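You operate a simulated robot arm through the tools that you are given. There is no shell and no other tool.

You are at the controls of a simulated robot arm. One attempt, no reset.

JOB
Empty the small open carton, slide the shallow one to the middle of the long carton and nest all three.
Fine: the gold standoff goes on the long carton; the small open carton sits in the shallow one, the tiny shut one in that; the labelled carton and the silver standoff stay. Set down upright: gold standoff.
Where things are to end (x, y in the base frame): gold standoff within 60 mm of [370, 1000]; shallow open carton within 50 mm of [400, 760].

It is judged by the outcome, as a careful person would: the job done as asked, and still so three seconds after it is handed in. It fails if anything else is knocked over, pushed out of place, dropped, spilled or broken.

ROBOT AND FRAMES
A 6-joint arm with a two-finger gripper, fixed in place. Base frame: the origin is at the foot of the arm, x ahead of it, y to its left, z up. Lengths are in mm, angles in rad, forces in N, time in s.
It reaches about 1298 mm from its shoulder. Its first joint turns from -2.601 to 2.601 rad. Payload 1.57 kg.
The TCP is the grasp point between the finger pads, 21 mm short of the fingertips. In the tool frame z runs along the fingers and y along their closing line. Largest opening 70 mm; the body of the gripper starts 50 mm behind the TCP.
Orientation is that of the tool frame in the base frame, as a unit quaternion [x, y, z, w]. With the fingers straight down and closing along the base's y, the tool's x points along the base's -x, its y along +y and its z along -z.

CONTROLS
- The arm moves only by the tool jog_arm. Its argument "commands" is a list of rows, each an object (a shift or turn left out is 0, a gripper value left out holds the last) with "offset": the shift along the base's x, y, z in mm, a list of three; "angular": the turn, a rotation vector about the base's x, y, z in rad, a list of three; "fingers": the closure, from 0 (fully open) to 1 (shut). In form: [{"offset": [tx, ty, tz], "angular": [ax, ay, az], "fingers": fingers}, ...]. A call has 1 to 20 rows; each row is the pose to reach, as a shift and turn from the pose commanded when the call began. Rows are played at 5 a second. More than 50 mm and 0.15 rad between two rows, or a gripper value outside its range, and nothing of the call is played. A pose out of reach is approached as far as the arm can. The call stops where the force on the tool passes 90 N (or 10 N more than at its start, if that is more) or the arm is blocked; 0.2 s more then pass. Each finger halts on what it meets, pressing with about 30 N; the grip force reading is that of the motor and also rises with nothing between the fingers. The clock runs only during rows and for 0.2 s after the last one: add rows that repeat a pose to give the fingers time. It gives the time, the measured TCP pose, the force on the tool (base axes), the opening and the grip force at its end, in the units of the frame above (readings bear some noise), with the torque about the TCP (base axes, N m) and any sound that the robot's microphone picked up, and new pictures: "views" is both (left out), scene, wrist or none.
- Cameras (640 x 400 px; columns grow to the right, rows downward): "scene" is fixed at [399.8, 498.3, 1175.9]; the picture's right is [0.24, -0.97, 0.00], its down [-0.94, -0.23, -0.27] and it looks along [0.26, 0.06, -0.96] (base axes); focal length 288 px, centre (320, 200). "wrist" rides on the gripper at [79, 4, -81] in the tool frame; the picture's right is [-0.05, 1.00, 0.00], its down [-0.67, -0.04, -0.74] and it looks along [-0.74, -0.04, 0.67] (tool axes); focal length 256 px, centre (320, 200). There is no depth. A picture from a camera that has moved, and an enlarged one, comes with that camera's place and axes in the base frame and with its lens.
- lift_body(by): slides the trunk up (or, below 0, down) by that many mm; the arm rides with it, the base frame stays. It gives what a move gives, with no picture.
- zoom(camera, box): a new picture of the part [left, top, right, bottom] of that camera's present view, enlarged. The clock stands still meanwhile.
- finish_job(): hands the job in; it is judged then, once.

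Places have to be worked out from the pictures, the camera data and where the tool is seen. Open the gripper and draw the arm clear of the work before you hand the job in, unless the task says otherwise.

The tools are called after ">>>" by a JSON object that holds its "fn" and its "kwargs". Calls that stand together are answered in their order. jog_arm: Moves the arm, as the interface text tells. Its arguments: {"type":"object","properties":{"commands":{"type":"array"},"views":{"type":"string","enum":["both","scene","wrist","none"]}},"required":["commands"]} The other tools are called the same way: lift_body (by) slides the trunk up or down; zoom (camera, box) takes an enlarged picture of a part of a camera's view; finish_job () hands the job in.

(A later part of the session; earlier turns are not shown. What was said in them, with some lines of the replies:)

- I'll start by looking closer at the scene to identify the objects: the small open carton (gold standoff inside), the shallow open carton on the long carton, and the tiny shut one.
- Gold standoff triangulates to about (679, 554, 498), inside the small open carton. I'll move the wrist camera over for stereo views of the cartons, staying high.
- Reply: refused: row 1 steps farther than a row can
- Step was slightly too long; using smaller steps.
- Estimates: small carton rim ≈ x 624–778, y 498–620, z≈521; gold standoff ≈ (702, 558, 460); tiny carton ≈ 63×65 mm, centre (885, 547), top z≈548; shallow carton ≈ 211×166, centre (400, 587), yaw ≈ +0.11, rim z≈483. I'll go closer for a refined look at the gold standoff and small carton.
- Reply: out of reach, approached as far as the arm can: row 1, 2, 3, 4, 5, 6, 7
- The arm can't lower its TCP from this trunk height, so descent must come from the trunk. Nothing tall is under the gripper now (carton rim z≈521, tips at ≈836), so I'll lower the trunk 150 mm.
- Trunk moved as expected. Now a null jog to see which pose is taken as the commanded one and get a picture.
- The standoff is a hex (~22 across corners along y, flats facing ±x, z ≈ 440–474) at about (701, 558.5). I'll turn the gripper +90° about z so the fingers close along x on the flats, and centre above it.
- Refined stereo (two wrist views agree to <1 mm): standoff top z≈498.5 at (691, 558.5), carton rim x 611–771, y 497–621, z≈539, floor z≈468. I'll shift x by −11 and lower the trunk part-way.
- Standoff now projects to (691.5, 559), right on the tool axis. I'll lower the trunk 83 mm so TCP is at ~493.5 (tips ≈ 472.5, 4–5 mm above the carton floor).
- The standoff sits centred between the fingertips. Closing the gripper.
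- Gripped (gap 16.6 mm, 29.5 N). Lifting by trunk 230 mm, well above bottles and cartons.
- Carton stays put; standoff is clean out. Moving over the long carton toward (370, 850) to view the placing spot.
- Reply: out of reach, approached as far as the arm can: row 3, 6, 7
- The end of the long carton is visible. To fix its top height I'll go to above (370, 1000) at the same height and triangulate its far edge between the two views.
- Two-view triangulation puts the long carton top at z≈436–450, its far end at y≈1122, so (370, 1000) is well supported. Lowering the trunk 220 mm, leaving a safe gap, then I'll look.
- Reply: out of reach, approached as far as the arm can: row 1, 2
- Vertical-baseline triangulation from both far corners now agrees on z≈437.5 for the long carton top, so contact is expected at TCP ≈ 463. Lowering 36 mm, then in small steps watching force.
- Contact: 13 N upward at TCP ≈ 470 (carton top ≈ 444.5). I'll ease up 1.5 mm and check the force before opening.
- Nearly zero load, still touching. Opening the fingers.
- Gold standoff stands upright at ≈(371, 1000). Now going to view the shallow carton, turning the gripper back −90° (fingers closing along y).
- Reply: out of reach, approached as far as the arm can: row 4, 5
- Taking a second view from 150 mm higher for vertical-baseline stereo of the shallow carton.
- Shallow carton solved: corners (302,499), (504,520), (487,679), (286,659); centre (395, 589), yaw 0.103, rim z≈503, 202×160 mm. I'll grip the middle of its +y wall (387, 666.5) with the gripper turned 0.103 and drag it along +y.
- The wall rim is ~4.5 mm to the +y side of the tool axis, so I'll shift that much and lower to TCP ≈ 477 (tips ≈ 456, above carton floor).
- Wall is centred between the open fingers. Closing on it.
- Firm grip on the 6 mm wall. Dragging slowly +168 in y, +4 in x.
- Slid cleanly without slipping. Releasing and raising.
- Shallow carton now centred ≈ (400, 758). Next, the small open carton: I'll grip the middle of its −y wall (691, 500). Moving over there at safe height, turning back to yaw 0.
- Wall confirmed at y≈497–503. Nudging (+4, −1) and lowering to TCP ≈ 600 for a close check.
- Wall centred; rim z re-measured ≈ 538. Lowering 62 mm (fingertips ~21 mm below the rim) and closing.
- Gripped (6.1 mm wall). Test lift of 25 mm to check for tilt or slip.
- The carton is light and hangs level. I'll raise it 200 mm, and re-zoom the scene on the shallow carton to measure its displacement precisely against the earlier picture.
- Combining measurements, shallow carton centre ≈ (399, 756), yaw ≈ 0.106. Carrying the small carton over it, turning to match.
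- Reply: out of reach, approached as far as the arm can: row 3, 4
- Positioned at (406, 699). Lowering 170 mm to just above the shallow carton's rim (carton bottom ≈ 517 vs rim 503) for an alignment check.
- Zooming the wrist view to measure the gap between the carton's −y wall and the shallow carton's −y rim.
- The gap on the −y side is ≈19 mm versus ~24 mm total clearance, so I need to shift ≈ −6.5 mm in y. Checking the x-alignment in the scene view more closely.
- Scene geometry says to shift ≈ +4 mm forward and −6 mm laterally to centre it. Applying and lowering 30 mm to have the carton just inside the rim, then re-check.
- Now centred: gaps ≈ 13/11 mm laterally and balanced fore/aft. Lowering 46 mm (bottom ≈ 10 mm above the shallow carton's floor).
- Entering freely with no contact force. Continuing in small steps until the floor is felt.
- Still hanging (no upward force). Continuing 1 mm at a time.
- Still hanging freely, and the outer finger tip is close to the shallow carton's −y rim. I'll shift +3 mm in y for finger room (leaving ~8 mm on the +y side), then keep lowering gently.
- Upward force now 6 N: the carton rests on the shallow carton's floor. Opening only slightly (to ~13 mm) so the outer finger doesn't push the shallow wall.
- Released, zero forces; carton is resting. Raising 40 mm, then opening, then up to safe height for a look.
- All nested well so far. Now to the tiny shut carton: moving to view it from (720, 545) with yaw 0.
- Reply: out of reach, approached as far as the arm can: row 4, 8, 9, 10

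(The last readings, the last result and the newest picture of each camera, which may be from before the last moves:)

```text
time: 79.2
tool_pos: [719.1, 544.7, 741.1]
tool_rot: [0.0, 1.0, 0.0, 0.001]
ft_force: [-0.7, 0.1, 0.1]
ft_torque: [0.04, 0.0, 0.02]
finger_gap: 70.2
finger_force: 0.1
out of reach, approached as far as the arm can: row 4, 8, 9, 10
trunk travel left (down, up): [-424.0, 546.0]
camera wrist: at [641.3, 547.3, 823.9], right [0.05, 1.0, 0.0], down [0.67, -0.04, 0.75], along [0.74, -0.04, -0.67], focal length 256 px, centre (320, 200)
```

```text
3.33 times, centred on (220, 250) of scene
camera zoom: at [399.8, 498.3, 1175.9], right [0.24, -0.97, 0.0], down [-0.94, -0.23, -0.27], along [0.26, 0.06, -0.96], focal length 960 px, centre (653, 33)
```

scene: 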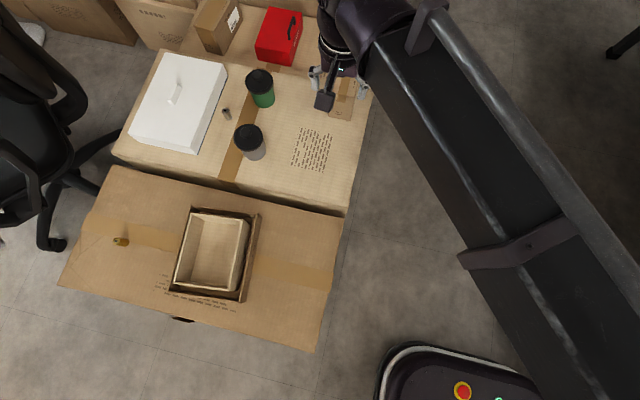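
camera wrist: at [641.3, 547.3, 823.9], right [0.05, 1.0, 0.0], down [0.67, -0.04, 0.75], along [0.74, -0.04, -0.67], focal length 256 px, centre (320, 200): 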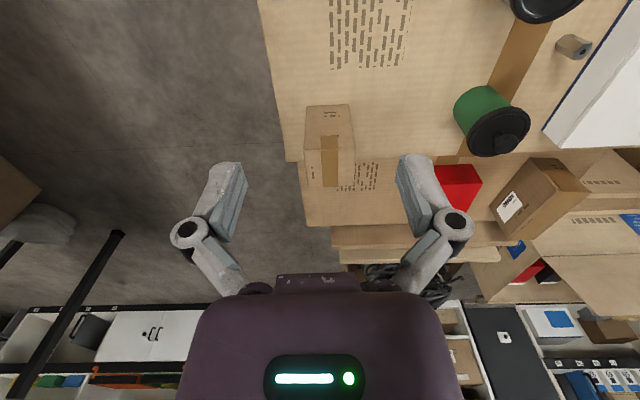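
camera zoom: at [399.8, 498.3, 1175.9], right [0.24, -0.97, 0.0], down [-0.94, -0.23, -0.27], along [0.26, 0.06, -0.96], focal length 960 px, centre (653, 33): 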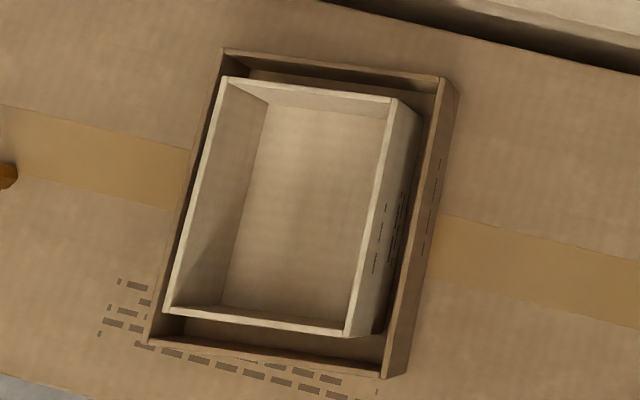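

Nest looks good (small carton centre ≈ (403, 754)). Lowering 120 mm for a second view of the tiny carton.

>>> {"fn": "lift_body", "kwargs": {"by": -100}}

>>> {"fn": "jog_arm", "kwargs": {"commands": [{"offset": [0, 0, 0]}], "views": "wrist"}}

>>> {"fn": "zoom", "kwargs": {"camera": "wrist", "box": [240, 120, 400, 280]}}

```text
time: 80.6
tool_pos: [719.1, 545.8, 642.6]
tool_rot: [0.0, 1.0, 0.001, 0.0]
ft_force: [-0.7, -0.4, -0.3]
ft_torque: [-0.04, 0.0, 0.03]
finger_gap: 70.1
finger_force: 0.0
trunk travel left (down, up): [-324.0, 646.0]
```

```text
time: 81.0
tool_pos: [720.0, 543.8, 642.1]
tool_rot: [0.0, 1.0, 0.0, 0.001]
ft_force: [0.8, 1.0, 0.3]
ft_torque: [-0.01, 0.03, 0.02]
finger_gap: 69.9
finger_force: 0.0
trunk travel left (down, up): [-324.0, 646.0]
camera wrist: at [641.3, 547.4, 723.9], right [0.05, 1.0, 0.0], down [0.67, -0.04, 0.75], along [0.74, -0.04, -0.67], focal length 256 px, centre (320, 200)
```

wrist: 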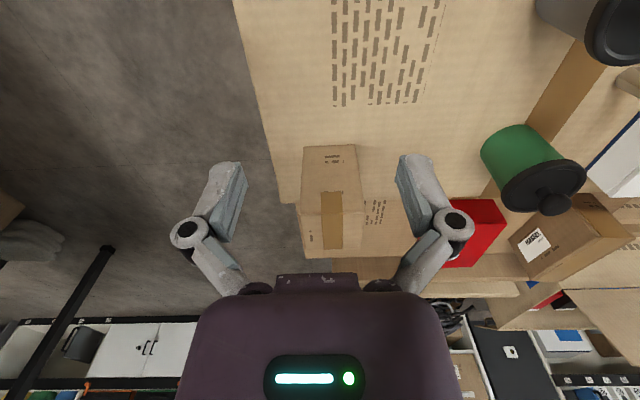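

```text
2.50 times, centred on (320, 200) of wrist
camera zoom: at [641.3, 547.4, 723.9], right [0.05, 1.0, 0.0], down [0.67, -0.04, 0.75], along [0.74, -0.04, -0.67], focal length 640 px, centre (320, 200)
```

zoom: 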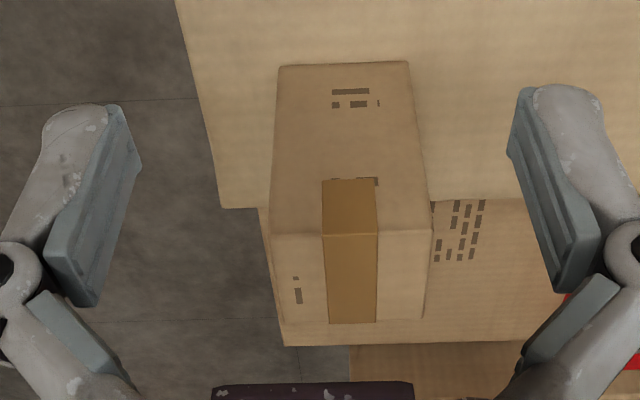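

Tiny carton: x 832–897, y 517.5–580.5 (≈63 wide), top z≈570, yaw ≈ 0, centre (864.5, 549). Moving above it (tips clear by ~50 mm) and checking finger clearance.

>>> {"fn": "jog_arm", "kwargs": {"commands": [{"offset": [36, 1.4, 0]}, {"offset": [72, 2.8, 0]}, {"offset": [108, 4.2, 0]}, {"offset": [144.3, 5.6, 0]}, {"offset": [144.3, 5.6, 0]}, {"offset": [144.3, 5.6, 0]}], "views": "both"}}

>>> {"fn": "zoom", "kwargs": {"camera": "wrist", "box": [200, 40, 440, 190]}}

```text
time: 82.4
tool_pos: [865.8, 549.2, 642.5]
tool_rot: [0.001, 1.0, 0.0, 0.001]
ft_force: [1.0, 0.7, -0.5]
ft_torque: [-0.01, -0.02, -0.04]
finger_gap: 69.9
finger_force: 0.0
trunk travel left (down, up): [-324.0, 646.0]
camera wrist: at [786.7, 551.6, 723.9], right [0.05, 1.0, 0.0], down [0.67, -0.04, 0.75], along [0.74, -0.04, -0.67], focal length 256 px, centre (320, 200)
```

scene: 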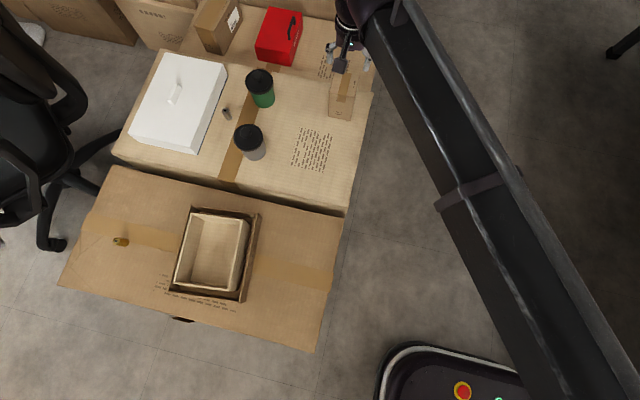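
wrist: 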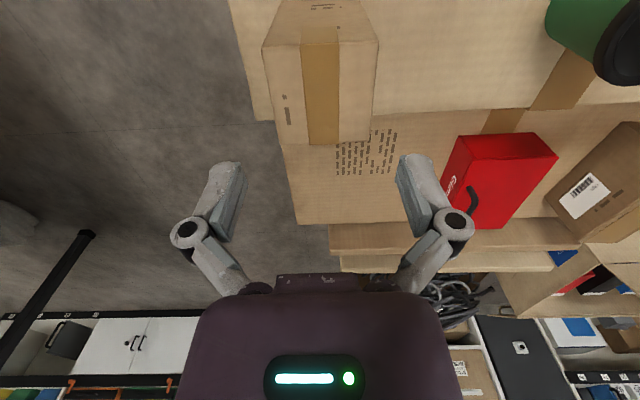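

```text
2.67 times, centred on (320, 115) of wrist
camera zoom: at [786.7, 551.6, 723.9], right [0.05, 1.0, 0.0], down [0.67, -0.04, 0.75], along [0.74, -0.04, -0.67], focal length 683 px, centre (320, 427)
```

zoom: 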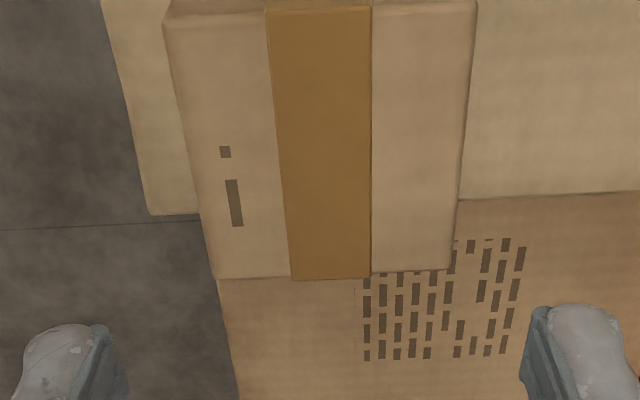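

Box spans −29.9…+33 in the tool's y, so a +1.5 mm shift centres it (3.5 mm clearance per side). Then lowering to tips just above its top.

>>> {"fn": "jog_arm", "kwargs": {"commands": [{"offset": [-1, 1.5, 0]}, {"offset": [-1, 1.5, 0]}], "views": "none"}}

>>> {"fn": "lift_body", "kwargs": {"by": -42}}

>>> {"fn": "jog_arm", "kwargs": {"commands": [{"offset": [0, 0, 0]}], "views": "both"}}

>>> {"fn": "zoom", "kwargs": {"camera": "wrist", "box": [180, 60, 460, 235]}}

```text
time: 83.0
tool_pos: [864.7, 551.1, 643.6]
tool_rot: [0.0, 1.0, 0.0, 0.001]
ft_force: [-0.6, -0.6, -0.3]
ft_torque: [-0.01, 0.01, 0.02]
finger_gap: 69.9
finger_force: 0.0
trunk travel left (down, up): [-324.0, 646.0]
```

```text
time: 83.8
tool_pos: [863.2, 550.3, 601.5]
tool_rot: [-0.001, 1.0, 0.001, 0.002]
ft_force: [0.2, -0.8, -1.0]
ft_torque: [0.0, 0.01, -0.01]
finger_gap: 70.0
finger_force: 0.0
trunk travel left (down, up): [-282.0, 688.0]
```

```text
time: 84.2
tool_pos: [864.4, 550.9, 600.5]
tool_rot: [0.0, 1.0, -0.001, 0.0]
ft_force: [0.2, 0.4, 0.4]
ft_torque: [0.0, 0.02, 0.02]
finger_gap: 69.8
finger_force: 0.1
trunk travel left (down, up): [-282.0, 688.0]
camera wrist: at [785.2, 553.9, 681.9], right [0.05, 1.0, 0.0], down [0.67, -0.04, 0.75], along [0.74, -0.04, -0.67], focal length 256 px, centre (320, 200)
```

scene: 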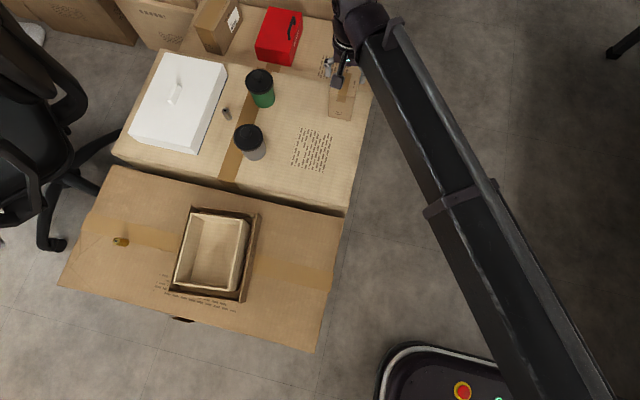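
wrist: 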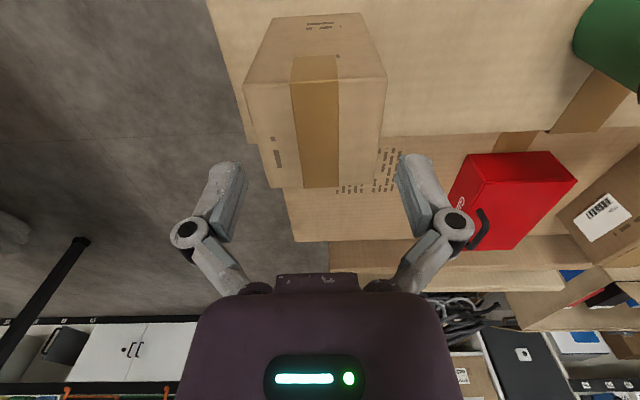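

```text
2.29 times, centred on (320, 148) of wrist
camera zoom: at [785.2, 553.9, 681.9], right [0.05, 1.0, 0.0], down [0.67, -0.04, 0.75], along [0.74, -0.04, -0.67], focal length 585 px, centre (320, 320)
```

zoom: 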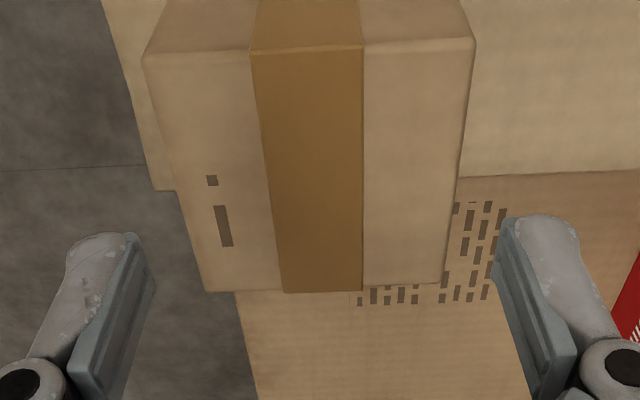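

Now box spans −32.7…+30.9 in tool y; small −0.9 mm correction, then descend in two stages watching force.

>>> {"fn": "jog_arm", "kwargs": {"commands": [{"offset": [0, -0.9, 0]}, {"offset": [0, -0.9, 0]}], "views": "none"}}

>>> {"fn": "lift_body", "kwargs": {"by": -15}}

>>> {"fn": "jog_arm", "kwargs": {"commands": [{"offset": [0, 0, 0]}], "views": "wrist"}}

>>> {"fn": "zoom", "kwargs": {"camera": "wrist", "box": [180, 60, 460, 235]}}

```text
time: 84.8
tool_pos: [864.2, 551.1, 601.1]
tool_rot: [0.0, 1.0, 0.001, 0.001]
ft_force: [0.2, 0.3, 0.3]
ft_torque: [-0.01, -0.02, -0.01]
finger_gap: 70.0
finger_force: 0.2
trunk travel left (down, up): [-282.0, 688.0]
```

```text
time: 85.5
tool_pos: [863.6, 551.0, 584.4]
tool_rot: [0.001, 1.0, -0.001, 0.001]
ft_force: [0.2, 0.2, 0.7]
ft_torque: [-0.03, -0.01, 0.01]
finger_gap: 70.1
finger_force: 0.1
trunk travel left (down, up): [-267.0, 703.0]
```

```text
time: 85.8
tool_pos: [864.5, 549.4, 585.4]
tool_rot: [0.0, 1.0, 0.0, 0.001]
ft_force: [0.6, -0.3, -0.1]
ft_torque: [-0.02, 0.01, 0.02]
finger_gap: 70.2
finger_force: 0.1
trunk travel left (down, up): [-267.0, 703.0]
camera wrist: at [785.2, 553.3, 666.9], right [0.05, 1.0, 0.0], down [0.67, -0.04, 0.75], along [0.74, -0.04, -0.67], focal length 256 px, centre (320, 200)
```

wrist: 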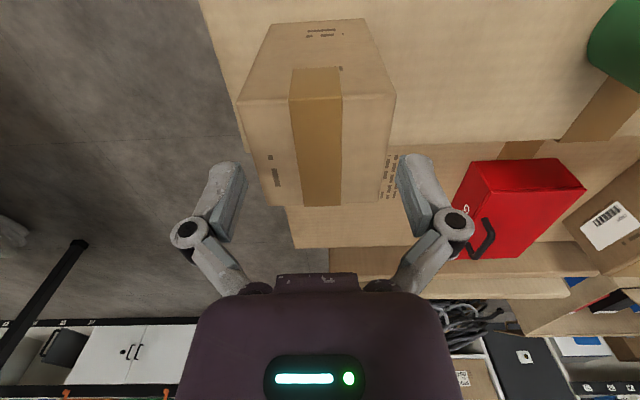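

```text
2.29 times, centred on (320, 148) of wrist
camera zoom: at [785.2, 553.3, 666.9], right [0.05, 1.0, 0.0], down [0.67, -0.04, 0.75], along [0.74, -0.04, -0.67], focal length 585 px, centre (320, 320)
```

zoom: 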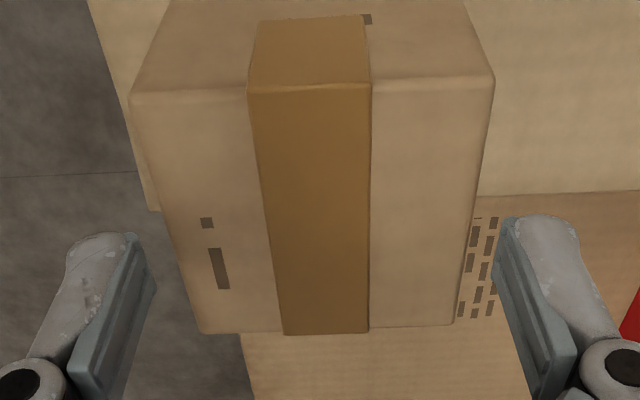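

Balanced (−31.5…+31). Descending 36 mm to grasp depth.

>>> {"fn": "lift_body", "kwargs": {"by": -12}}

>>> {"fn": "lift_body", "kwargs": {"by": -24}}

>>> {"fn": "jog_arm", "kwargs": {"commands": [{"fingers": 0.2}, {"fingers": 0.5}, {"fingers": 1}, {"fingers": 1}, {"fingers": 1}], "views": "both"}}

```text
time: 86.5
tool_pos: [864.8, 551.5, 573.4]
tool_rot: [0.0, 1.0, 0.001, 0.002]
ft_force: [0.8, -0.1, 0.2]
ft_torque: [-0.06, -0.03, 0.01]
finger_gap: 70.1
finger_force: 0.0
trunk travel left (down, up): [-255.0, 715.0]
```

```text
time: 87.2
tool_pos: [863.7, 551.4, 548.5]
tool_rot: [0.0, 1.0, 0.0, 0.0]
ft_force: [0.1, -0.7, -0.1]
ft_torque: [-0.03, 0.0, 0.0]
finger_gap: 70.1
finger_force: 0.0
trunk travel left (down, up): [-231.0, 739.0]
```

```text
time: 88.3
tool_pos: [864.3, 551.1, 548.2]
tool_rot: [-0.001, 1.0, 0.0, 0.001]
ft_force: [1.0, -1.1, 2.6]
ft_torque: [0.07, -0.03, -0.05]
finger_gap: 64.6
finger_force: 30.1
trunk travel left (down, up): [-231.0, 739.0]
camera wrist: at [785.1, 553.1, 631.1], right [0.05, 1.0, 0.0], down [0.66, -0.04, 0.75], along [0.75, -0.04, -0.67], focal length 256 px, centre (320, 200)
```

scene: 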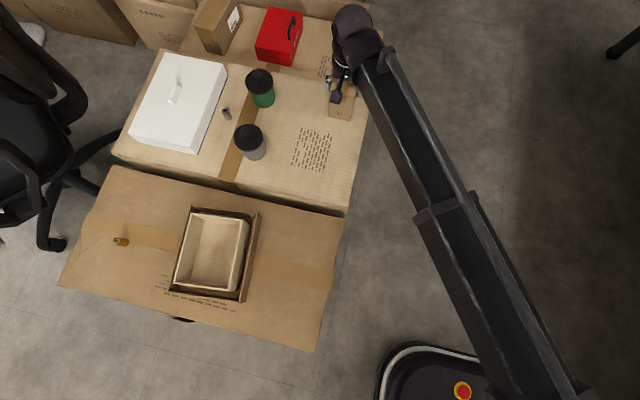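
wrist: 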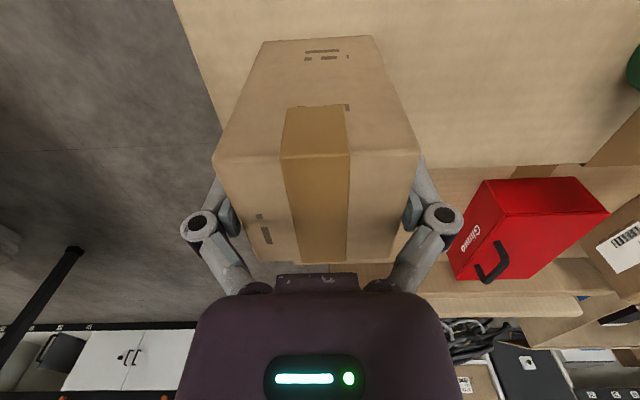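

Gripped at 64.6 mm. Test lift 20 mm.

>>> {"fn": "lift_body", "kwargs": {"by": 20}}

>>> {"fn": "jog_arm", "kwargs": {"commands": [{"offset": [0, 0, 0]}, {"offset": [0, 0, 0]}], "views": "both"}}

```text
time: 89.0
tool_pos: [863.5, 551.0, 568.8]
tool_rot: [0.0, 1.0, 0.0, 0.0]
ft_force: [1.5, 0.3, -1.4]
ft_torque: [-0.01, 0.0, 0.0]
finger_gap: 64.6
finger_force: 29.8
trunk travel left (down, up): [-251.0, 719.0]
```

```text
time: 89.6
tool_pos: [864.0, 549.3, 568.8]
tool_rot: [0.001, 1.0, 0.0, 0.001]
ft_force: [0.0, -0.1, -2.3]
ft_torque: [-0.02, 0.03, -0.01]
finger_gap: 64.8
finger_force: 30.1
trunk travel left (down, up): [-251.0, 719.0]
camera wrist: at [785.3, 553.3, 650.6], right [0.05, 1.0, 0.0], down [0.67, -0.04, 0.75], along [0.74, -0.04, -0.67], focal length 256 px, centre (320, 200)
```

scene: 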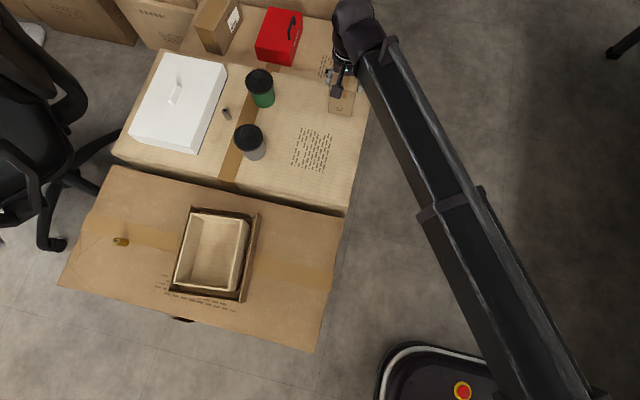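
wrist: 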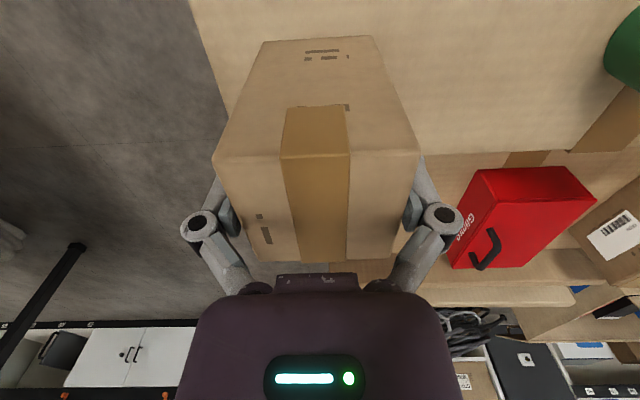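

Held firmly (~2.3 N weight), no slip. Raising 210 mm and carrying it over the nested cartons to (401.5, 755), turning +0.106.

>>> {"fn": "lift_body", "kwargs": {"by": 210}}

>>> {"fn": "jog_arm", "kwargs": {"commands": [{"offset": [-36, 16, 0], "angular": [0, 0, 0.008]}, {"offset": [-72, 32, 0], "angular": [0, 0, 0.016]}, {"offset": [-108, 48, 0], "angular": [0, 0, 0.024]}, {"offset": [-144, 64, 0], "angular": [0, 0, 0.033]}, {"offset": [-180, 80, 0], "angular": [0, 0, 0.041]}, {"offset": [-216, 96, 0], "angular": [0, 0, 0.049]}, {"offset": [-252, 112, 0], "angular": [0, 0, 0.057]}, {"offset": [-288, 128, 0], "angular": [0, 0, 0.065]}, {"offset": [-324, 144, 0], "angular": [0, 0, 0.073]}, {"offset": [-360, 160, 0], "angular": [0, 0, 0.082]}, {"offset": [-396, 176, 0], "angular": [0, 0, 0.09]}, {"offset": [-432, 192, 0], "angular": [0, 0, 0.098]}, {"offset": [-462.7, 205.1, 0], "angular": [0, 0, 0.106]}, {"offset": [-462.7, 205.1, 0], "angular": [0, 0, 0.106]}, {"offset": [-462.7, 205.1, 0], "angular": [0, 0, 0.106]}], "views": "both"}}

```text
time: 91.9
tool_pos: [863.6, 550.2, 779.4]
tool_rot: [0.0, 1.0, 0.0, 0.001]
ft_force: [-0.1, -0.6, -1.7]
ft_torque: [-0.01, -0.04, 0.0]
finger_gap: 64.6
finger_force: 29.7
trunk travel left (down, up): [-461.0, 509.0]
```

```text
time: 95.1
tool_pos: [401.8, 753.2, 780.5]
tool_rot: [-0.053, 0.999, 0.0, 0.001]
ft_force: [0.5, 0.0, -3.0]
ft_torque: [0.0, -0.01, -0.04]
finger_gap: 64.7
finger_force: 30.3
out of reach, approached as far as the arm can: row 3, 4, 6
trunk travel left (down, up): [-461.0, 509.0]
camera wrist: at [323.0, 748.3, 860.7], right [-0.05, 1.0, 0.0], down [0.67, 0.03, 0.75], along [0.74, 0.04, -0.67], focal length 256 px, centre (320, 200)
```

scene: 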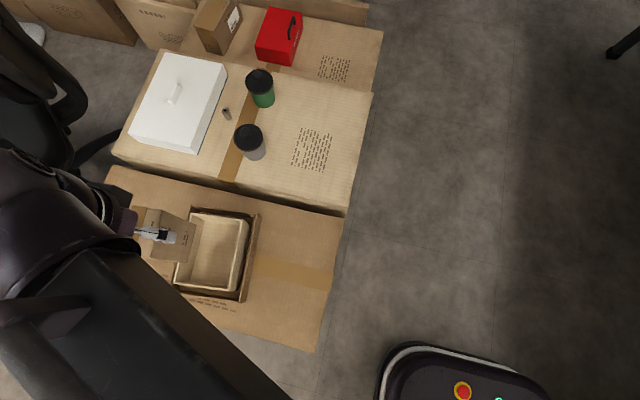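
wrist: 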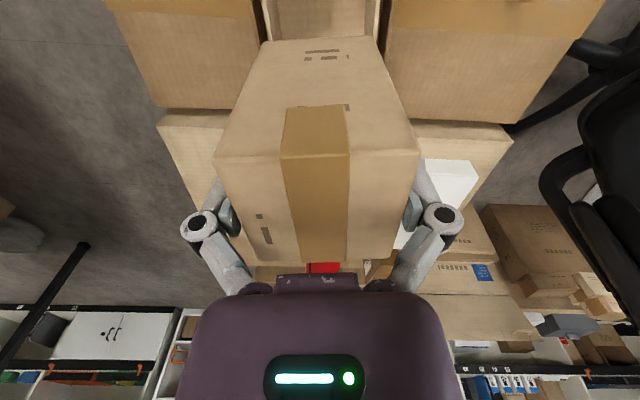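

Positioned above the nest. Lowering 150 mm so the tiny carton's bottom is ~20 mm above the small carton's rim, then checking alignment.

>>> {"fn": "lift_body", "kwargs": {"by": -150}}

>>> {"fn": "jog_arm", "kwargs": {"commands": [{"offset": [0, 0, 0]}], "views": "both"}}

>>> {"fn": "zoom", "kwargs": {"camera": "wrist", "box": [200, 0, 440, 150]}}

>>> {"fn": "zoom", "kwargs": {"camera": "scene", "box": [120, 180, 280, 310]}}

```text
time: 96.8
tool_pos: [403.0, 753.6, 629.9]
tool_rot: [-0.053, 0.999, 0.0, 0.0]
ft_force: [-0.3, -0.5, -2.6]
ft_torque: [0.01, 0.01, -0.02]
finger_gap: 64.6
finger_force: 30.1
trunk travel left (down, up): [-311.0, 659.0]
```

```text
time: 97.2
tool_pos: [401.6, 753.2, 630.3]
tool_rot: [-0.053, 0.999, 0.0, 0.001]
ft_force: [-0.3, 0.0, -2.6]
ft_torque: [0.01, 0.03, 0.03]
finger_gap: 64.6
finger_force: 29.9
trunk travel left (down, up): [-311.0, 659.0]
camera wrist: at [323.1, 748.2, 710.7], right [-0.05, 1.0, 0.0], down [0.67, 0.03, 0.75], along [0.74, 0.04, -0.67], focal length 256 px, centre (320, 200)
```

scene: 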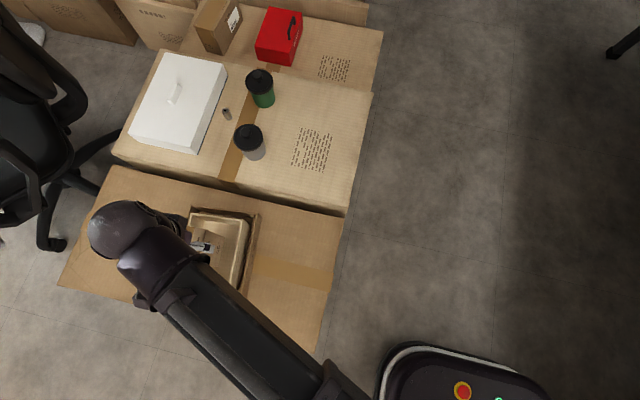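
wrist: 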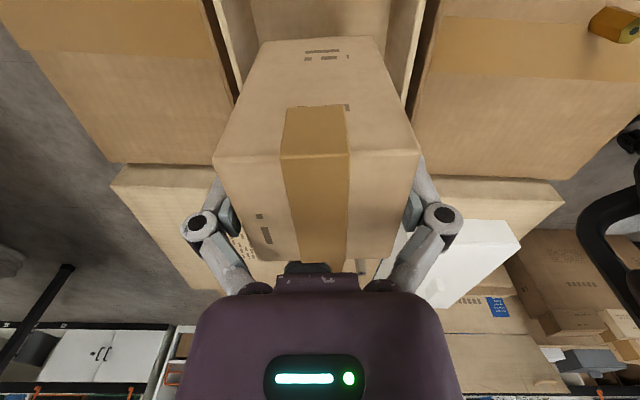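

```text
2.67 times, centred on (320, 75) of wrist
camera zoom: at [323.1, 748.2, 710.7], right [-0.05, 1.0, 0.0], down [0.67, 0.03, 0.75], along [0.74, 0.04, -0.67], focal length 683 px, centre (320, 533)
```

zoom: 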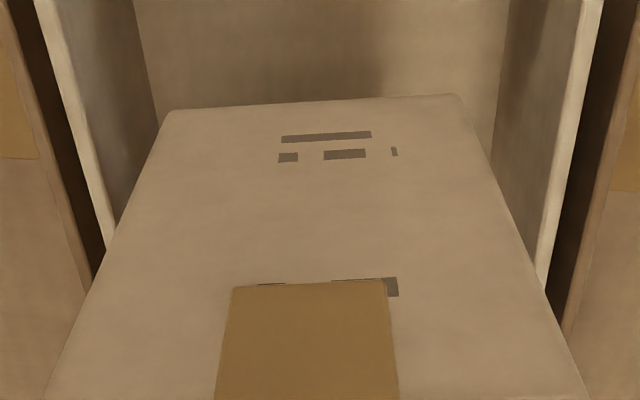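

```text
3.08 times, centred on (200, 245) of scene
camera zoom: at [399.8, 498.3, 1175.9], right [0.24, -0.97, 0.0], down [-0.94, -0.23, -0.27], along [0.26, 0.06, -0.96], focal length 886 px, centre (689, 62)
```

zoom: 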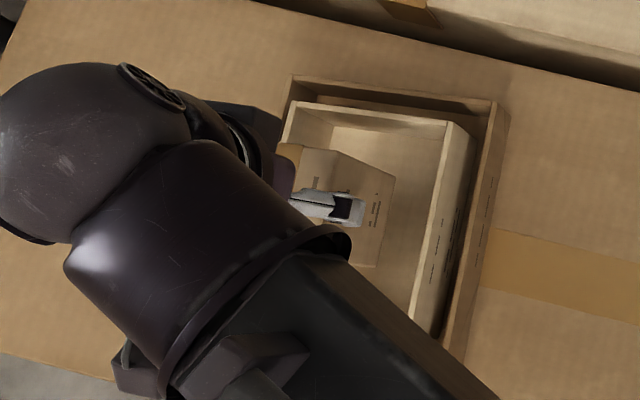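

Lateral offset ≈ 2.6 mm; correcting, then lowering 78 mm (bottom ~12 mm above the floor).

>>> {"fn": "jog_arm", "kwargs": {"commands": [{"offset": [-0.3, 2.6, 0]}, {"offset": [-0.3, 2.6, 0]}], "views": "none"}}

>>> {"fn": "lift_body", "kwargs": {"by": -40}}

>>> {"fn": "lift_body", "kwargs": {"by": -38}}

>>> {"fn": "jog_arm", "kwargs": {"commands": [{"offset": [0, 0, 0]}], "views": "both"}}

```text
time: 97.8
tool_pos: [403.2, 757.1, 628.8]
tool_rot: [-0.054, 0.999, 0.0, 0.001]
ft_force: [-0.7, -0.3, -2.6]
ft_torque: [0.02, 0.03, 0.01]
finger_gap: 64.9
finger_force: 30.1
trunk travel left (down, up): [-311.0, 659.0]
```

```text
time: 98.7
tool_pos: [402.5, 756.2, 588.1]
tool_rot: [-0.053, 0.999, 0.001, 0.001]
ft_force: [0.3, 0.0, -1.2]
ft_torque: [0.01, 0.0, 0.0]
finger_gap: 64.4
finger_force: 30.0
trunk travel left (down, up): [-271.0, 699.0]
```

```text
time: 99.5
tool_pos: [402.1, 756.9, 551.3]
tool_rot: [-0.053, 0.999, 0.001, 0.001]
ft_force: [-0.3, -0.5, -1.8]
ft_torque: [-0.04, 0.01, 0.01]
finger_gap: 64.4
finger_force: 30.3
trunk travel left (down, up): [-233.0, 737.0]
```

```text
time: 99.9
tool_pos: [402.2, 755.6, 551.1]
tool_rot: [-0.054, 0.999, 0.0, 0.001]
ft_force: [-0.6, -0.1, -2.3]
ft_torque: [0.01, 0.01, -0.01]
finger_gap: 64.5
finger_force: 30.0
trunk travel left (down, up): [-233.0, 737.0]
camera wrist: at [323.5, 750.9, 632.7], right [-0.05, 1.0, 0.0], down [0.67, 0.03, 0.75], along [0.74, 0.04, -0.67], focal length 256 px, centre (320, 200)
```

scene: 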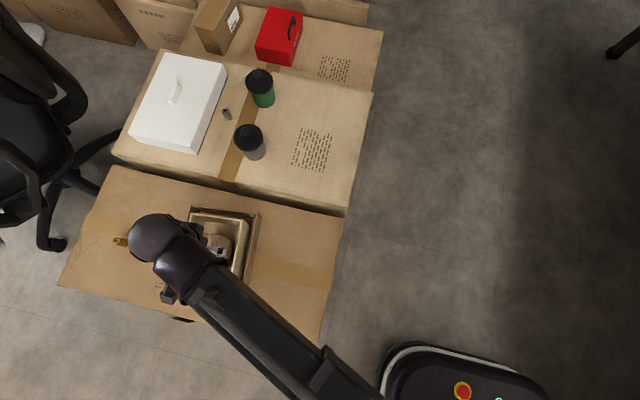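
wrist: 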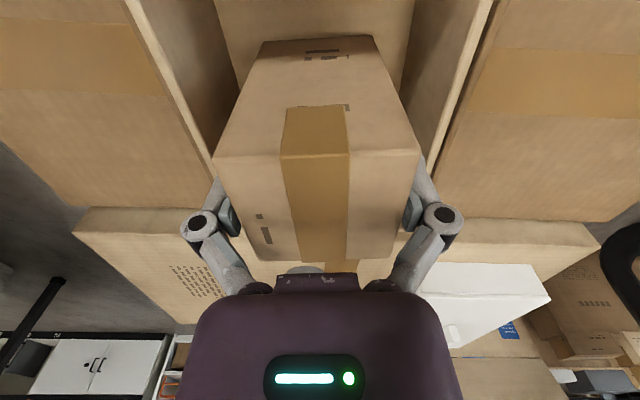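

Going in cleanly and centred, no contact. Lowering in small steps until it rests on the floor.

>>> {"fn": "lift_body", "kwargs": {"by": -7}}

>>> {"fn": "lift_body", "kwargs": {"by": -2}}

>>> {"fn": "lift_body", "kwargs": {"by": -1.5}}

```text
time: 100.4
tool_pos: [401.5, 756.4, 545.2]
tool_rot: [-0.053, 0.999, -0.001, 0.001]
ft_force: [-0.2, -0.4, -2.6]
ft_torque: [0.0, -0.02, 0.03]
finger_gap: 64.3
finger_force: 29.3
trunk travel left (down, up): [-226.0, 744.0]
```

```text
time: 101.0
tool_pos: [401.7, 756.4, 542.2]
tool_rot: [-0.054, 0.999, 0.0, 0.001]
ft_force: [0.0, 0.1, -2.2]
ft_torque: [0.01, 0.0, -0.01]
finger_gap: 64.3
finger_force: 29.9
trunk travel left (down, up): [-224.0, 746.0]
```

```text
time: 101.5
tool_pos: [403.0, 755.7, 540.9]
tool_rot: [-0.053, 0.999, 0.001, 0.0]
ft_force: [-0.5, 0.5, -3.1]
ft_torque: [-0.02, -0.01, 0.01]
finger_gap: 64.4
finger_force: 29.3
trunk travel left (down, up): [-222.0, 748.0]
```

>>> {"fn": "lift_body", "kwargs": {"by": -1.5}}

>>> {"fn": "lift_body", "kwargs": {"by": -1}}

```text
time: 102.0
tool_pos: [401.9, 755.5, 539.9]
tool_rot: [-0.053, 0.999, 0.001, 0.001]
ft_force: [-0.5, 0.0, 3.5]
ft_torque: [0.07, 0.02, -0.03]
finger_gap: 64.8
finger_force: 30.3
trunk travel left (down, up): [-221.0, 749.0]
```

```text
time: 102.5
tool_pos: [402.7, 756.1, 538.9]
tool_rot: [-0.053, 0.999, 0.001, 0.002]
ft_force: [2.0, 4.0, 16.0]
ft_torque: [0.03, 0.0, 0.0]
finger_gap: 64.5
finger_force: 29.8
trunk travel left (down, up): [-220.0, 750.0]
```

The tiny carton is resting (16 N). Easing up 1 mm to unload, then opening.

>>> {"fn": "lift_body", "kwargs": {"by": 1.2}}

>>> {"fn": "jog_arm", "kwargs": {"commands": [{"fingers": 0.04}, {"fingers": 0}, {"fingers": 0}, {"fingers": 0}], "views": "wrist"}}

```text
time: 103.0
tool_pos: [402.2, 756.6, 539.1]
tool_rot: [-0.054, 0.999, 0.001, 0.001]
ft_force: [0.8, 1.7, 3.9]
ft_torque: [0.14, -0.05, 0.01]
finger_gap: 64.6
finger_force: 29.7
trunk travel left (down, up): [-221.0, 749.0]
```

```text
time: 104.0
tool_pos: [403.1, 756.1, 539.5]
tool_rot: [-0.053, 0.999, 0.0, 0.001]
ft_force: [0.2, -0.3, -0.9]
ft_torque: [0.03, 0.02, -0.01]
finger_gap: 70.0
finger_force: 0.0
trunk travel left (down, up): [-221.0, 749.0]
camera wrist: at [323.5, 750.8, 621.1], right [-0.05, 1.0, 0.0], down [0.67, 0.03, 0.75], along [0.74, 0.04, -0.67], focal length 256 px, centre (320, 200)
```

wrist: 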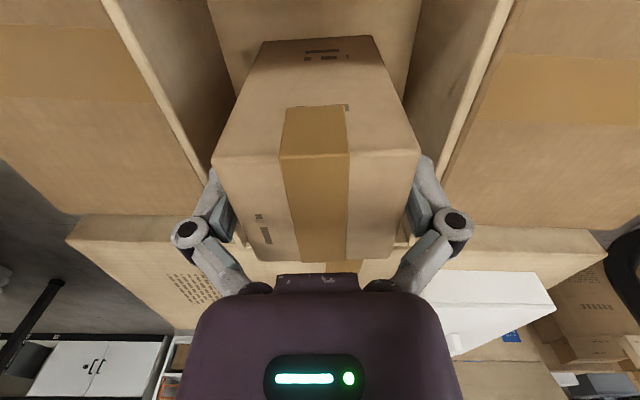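

Fingers open and clear on both sides. Raising straight up.

>>> {"fn": "lift_body", "kwargs": {"by": 50}}

>>> {"fn": "lift_body", "kwargs": {"by": 170}}

>>> {"fn": "jog_arm", "kwargs": {"commands": [{"offset": [0, 0, 0]}], "views": "both"}}

```text
time: 104.9
tool_pos: [402.8, 755.7, 590.2]
tool_rot: [-0.053, 0.999, 0.0, 0.001]
ft_force: [0.5, -0.4, 0.3]
ft_torque: [0.0, -0.01, 0.01]
finger_gap: 69.9
finger_force: 0.1
trunk travel left (down, up): [-271.0, 699.0]
```

```text
time: 106.8
tool_pos: [401.4, 756.3, 759.0]
tool_rot: [-0.054, 0.999, -0.001, 0.001]
ft_force: [0.2, 0.6, 0.2]
ft_torque: [0.03, -0.01, -0.01]
finger_gap: 70.1
finger_force: 0.1
trunk travel left (down, up): [-441.0, 529.0]
```

```text
time: 107.2
tool_pos: [403.8, 756.2, 759.7]
tool_rot: [-0.053, 0.999, 0.001, 0.001]
ft_force: [-0.9, 0.2, -0.6]
ft_torque: [0.0, 0.01, -0.01]
finger_gap: 70.0
finger_force: 0.1
trunk travel left (down, up): [-441.0, 529.0]
camera wrist: at [323.4, 750.8, 841.0], right [-0.05, 1.0, 0.0], down [0.67, 0.03, 0.75], along [0.74, 0.04, -0.67], focal length 256 px, centre (320, 200)
```

scene: 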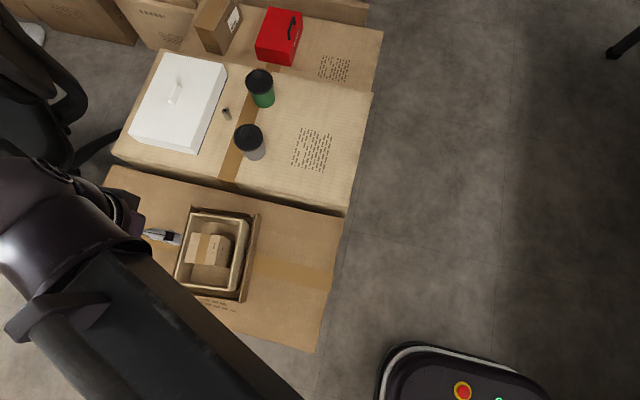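
wrist: 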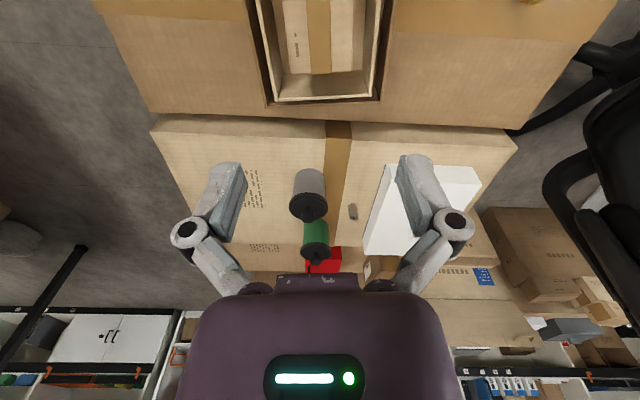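

All three nested. Withdrawing the arm to its starting area to confirm everything in the scene view.

>>> {"fn": "lift_body", "kwargs": {"by": 98}}

>>> {"fn": "jog_arm", "kwargs": {"commands": [{"offset": [16, -36, 0]}, {"offset": [32, -73, 0]}, {"offset": [49, -110, 0]}, {"offset": [65, -147, 0]}, {"offset": [82, -184, 0]}, {"offset": [98, -220, 0]}, {"offset": [115, -257, 0]}, {"offset": [131, -294, 0]}, {"offset": [148, -331, 0]}, {"offset": [148, -331, 0]}], "views": "both"}}

>>> {"fn": "zoom", "kwargs": {"camera": "scene", "box": [50, 160, 370, 360]}}

>>> {"fn": "zoom", "kwargs": {"camera": "scene", "box": [130, 0, 390, 170]}}

```text
time: 108.5
tool_pos: [401.9, 756.2, 856.8]
tool_rot: [-0.053, 0.999, 0.0, 0.001]
ft_force: [0.5, 0.0, -0.3]
ft_torque: [0.01, -0.01, -0.02]
finger_gap: 69.8
finger_force: 0.0
trunk travel left (down, up): [-539.0, 431.0]
```

```text
time: 110.8
tool_pos: [550.3, 428.2, 857.9]
tool_rot: [-0.053, 0.999, 0.0, 0.001]
ft_force: [1.1, 0.0, 0.5]
ft_torque: [0.04, 0.01, 0.01]
finger_gap: 70.1
finger_force: 0.0
trunk travel left (down, up): [-539.0, 431.0]
camera wrist: at [472.9, 423.1, 939.1], right [-0.05, 1.0, 0.0], down [0.67, 0.03, 0.75], along [0.74, 0.04, -0.67], focal length 256 px, centre (320, 200)
```

scene: 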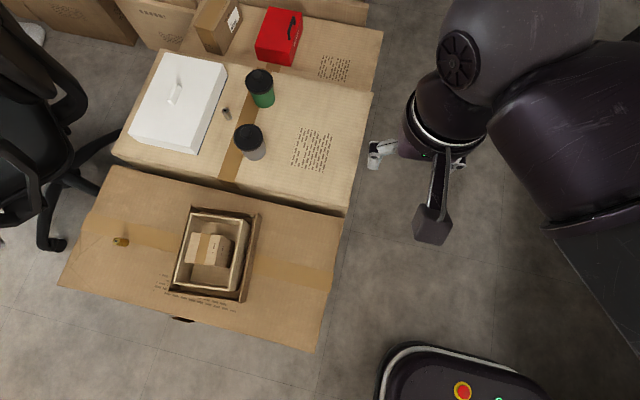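
wrist: 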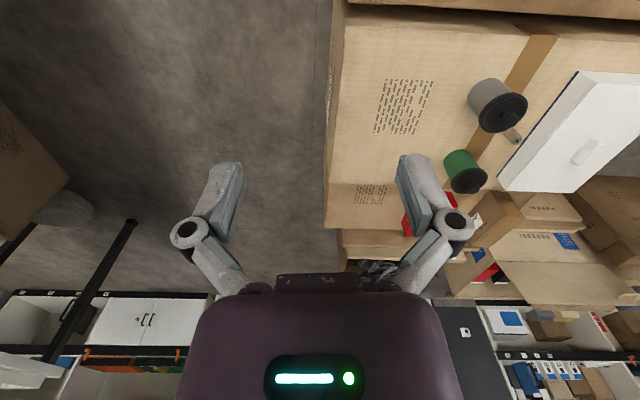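

```text
2.00 times, centred on (210, 260) of scene
camera zoom: at [399.8, 498.3, 1175.9], right [0.24, -0.97, 0.0], down [-0.94, -0.23, -0.27], along [0.26, 0.06, -0.96], focal length 576 px, centre (540, 80)
```

zoom: 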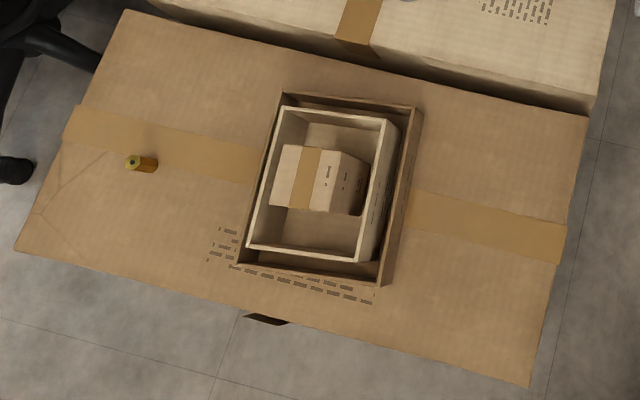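

```text
2.35 times, centred on (260, 85) of scene
camera zoom: at [399.8, 498.3, 1175.9], right [0.24, -0.97, 0.0], down [-0.94, -0.23, -0.27], along [0.26, 0.06, -0.96], focal length 678 px, centre (461, 471)
```

zoom: 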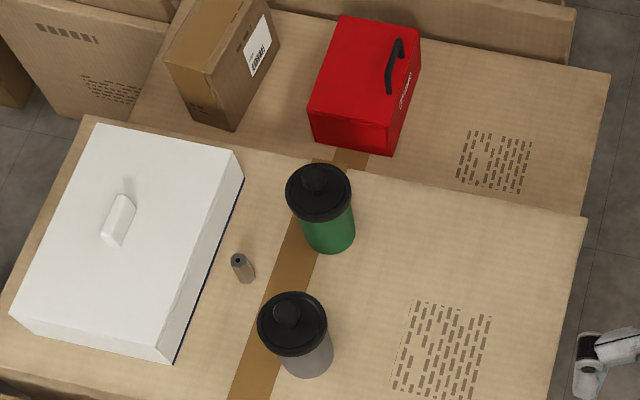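

The gold standoff is upright near (370, 1000). The shallow carton is at about (399, 755), with the small carton inside it and the tiny one inside that. The labelled carton, silver standoff, bottles and white box haven't moved. The gripper is open and the arm is clear, so I'm handing in.

>>> {"fn": "finish_job", "kwargs": {}}

```text
The job is handed in.
```

The job is done and handed in. I don't have the judge's result, only what the last pictures and readings show:

- **Gold standoff:** it stands upright on the long carton at about (371, 1000), within a couple of millimetres of its target.
- **Shallow carton:** I slid it to about (399, 755), roughly 5 mm from its target of (400, 760). It is turned about 6°, as it was at the start.
- **Nesting:** the small open carton sits on the floor of the shallow one, and the tiny shut carton sits on the floor of the small one.
- **Everything else:** the labelled carton, silver standoff, bottles, white box and red case look unmoved in the final scene picture.

The gripper is open and the arm is back near where it started, clear of the work.
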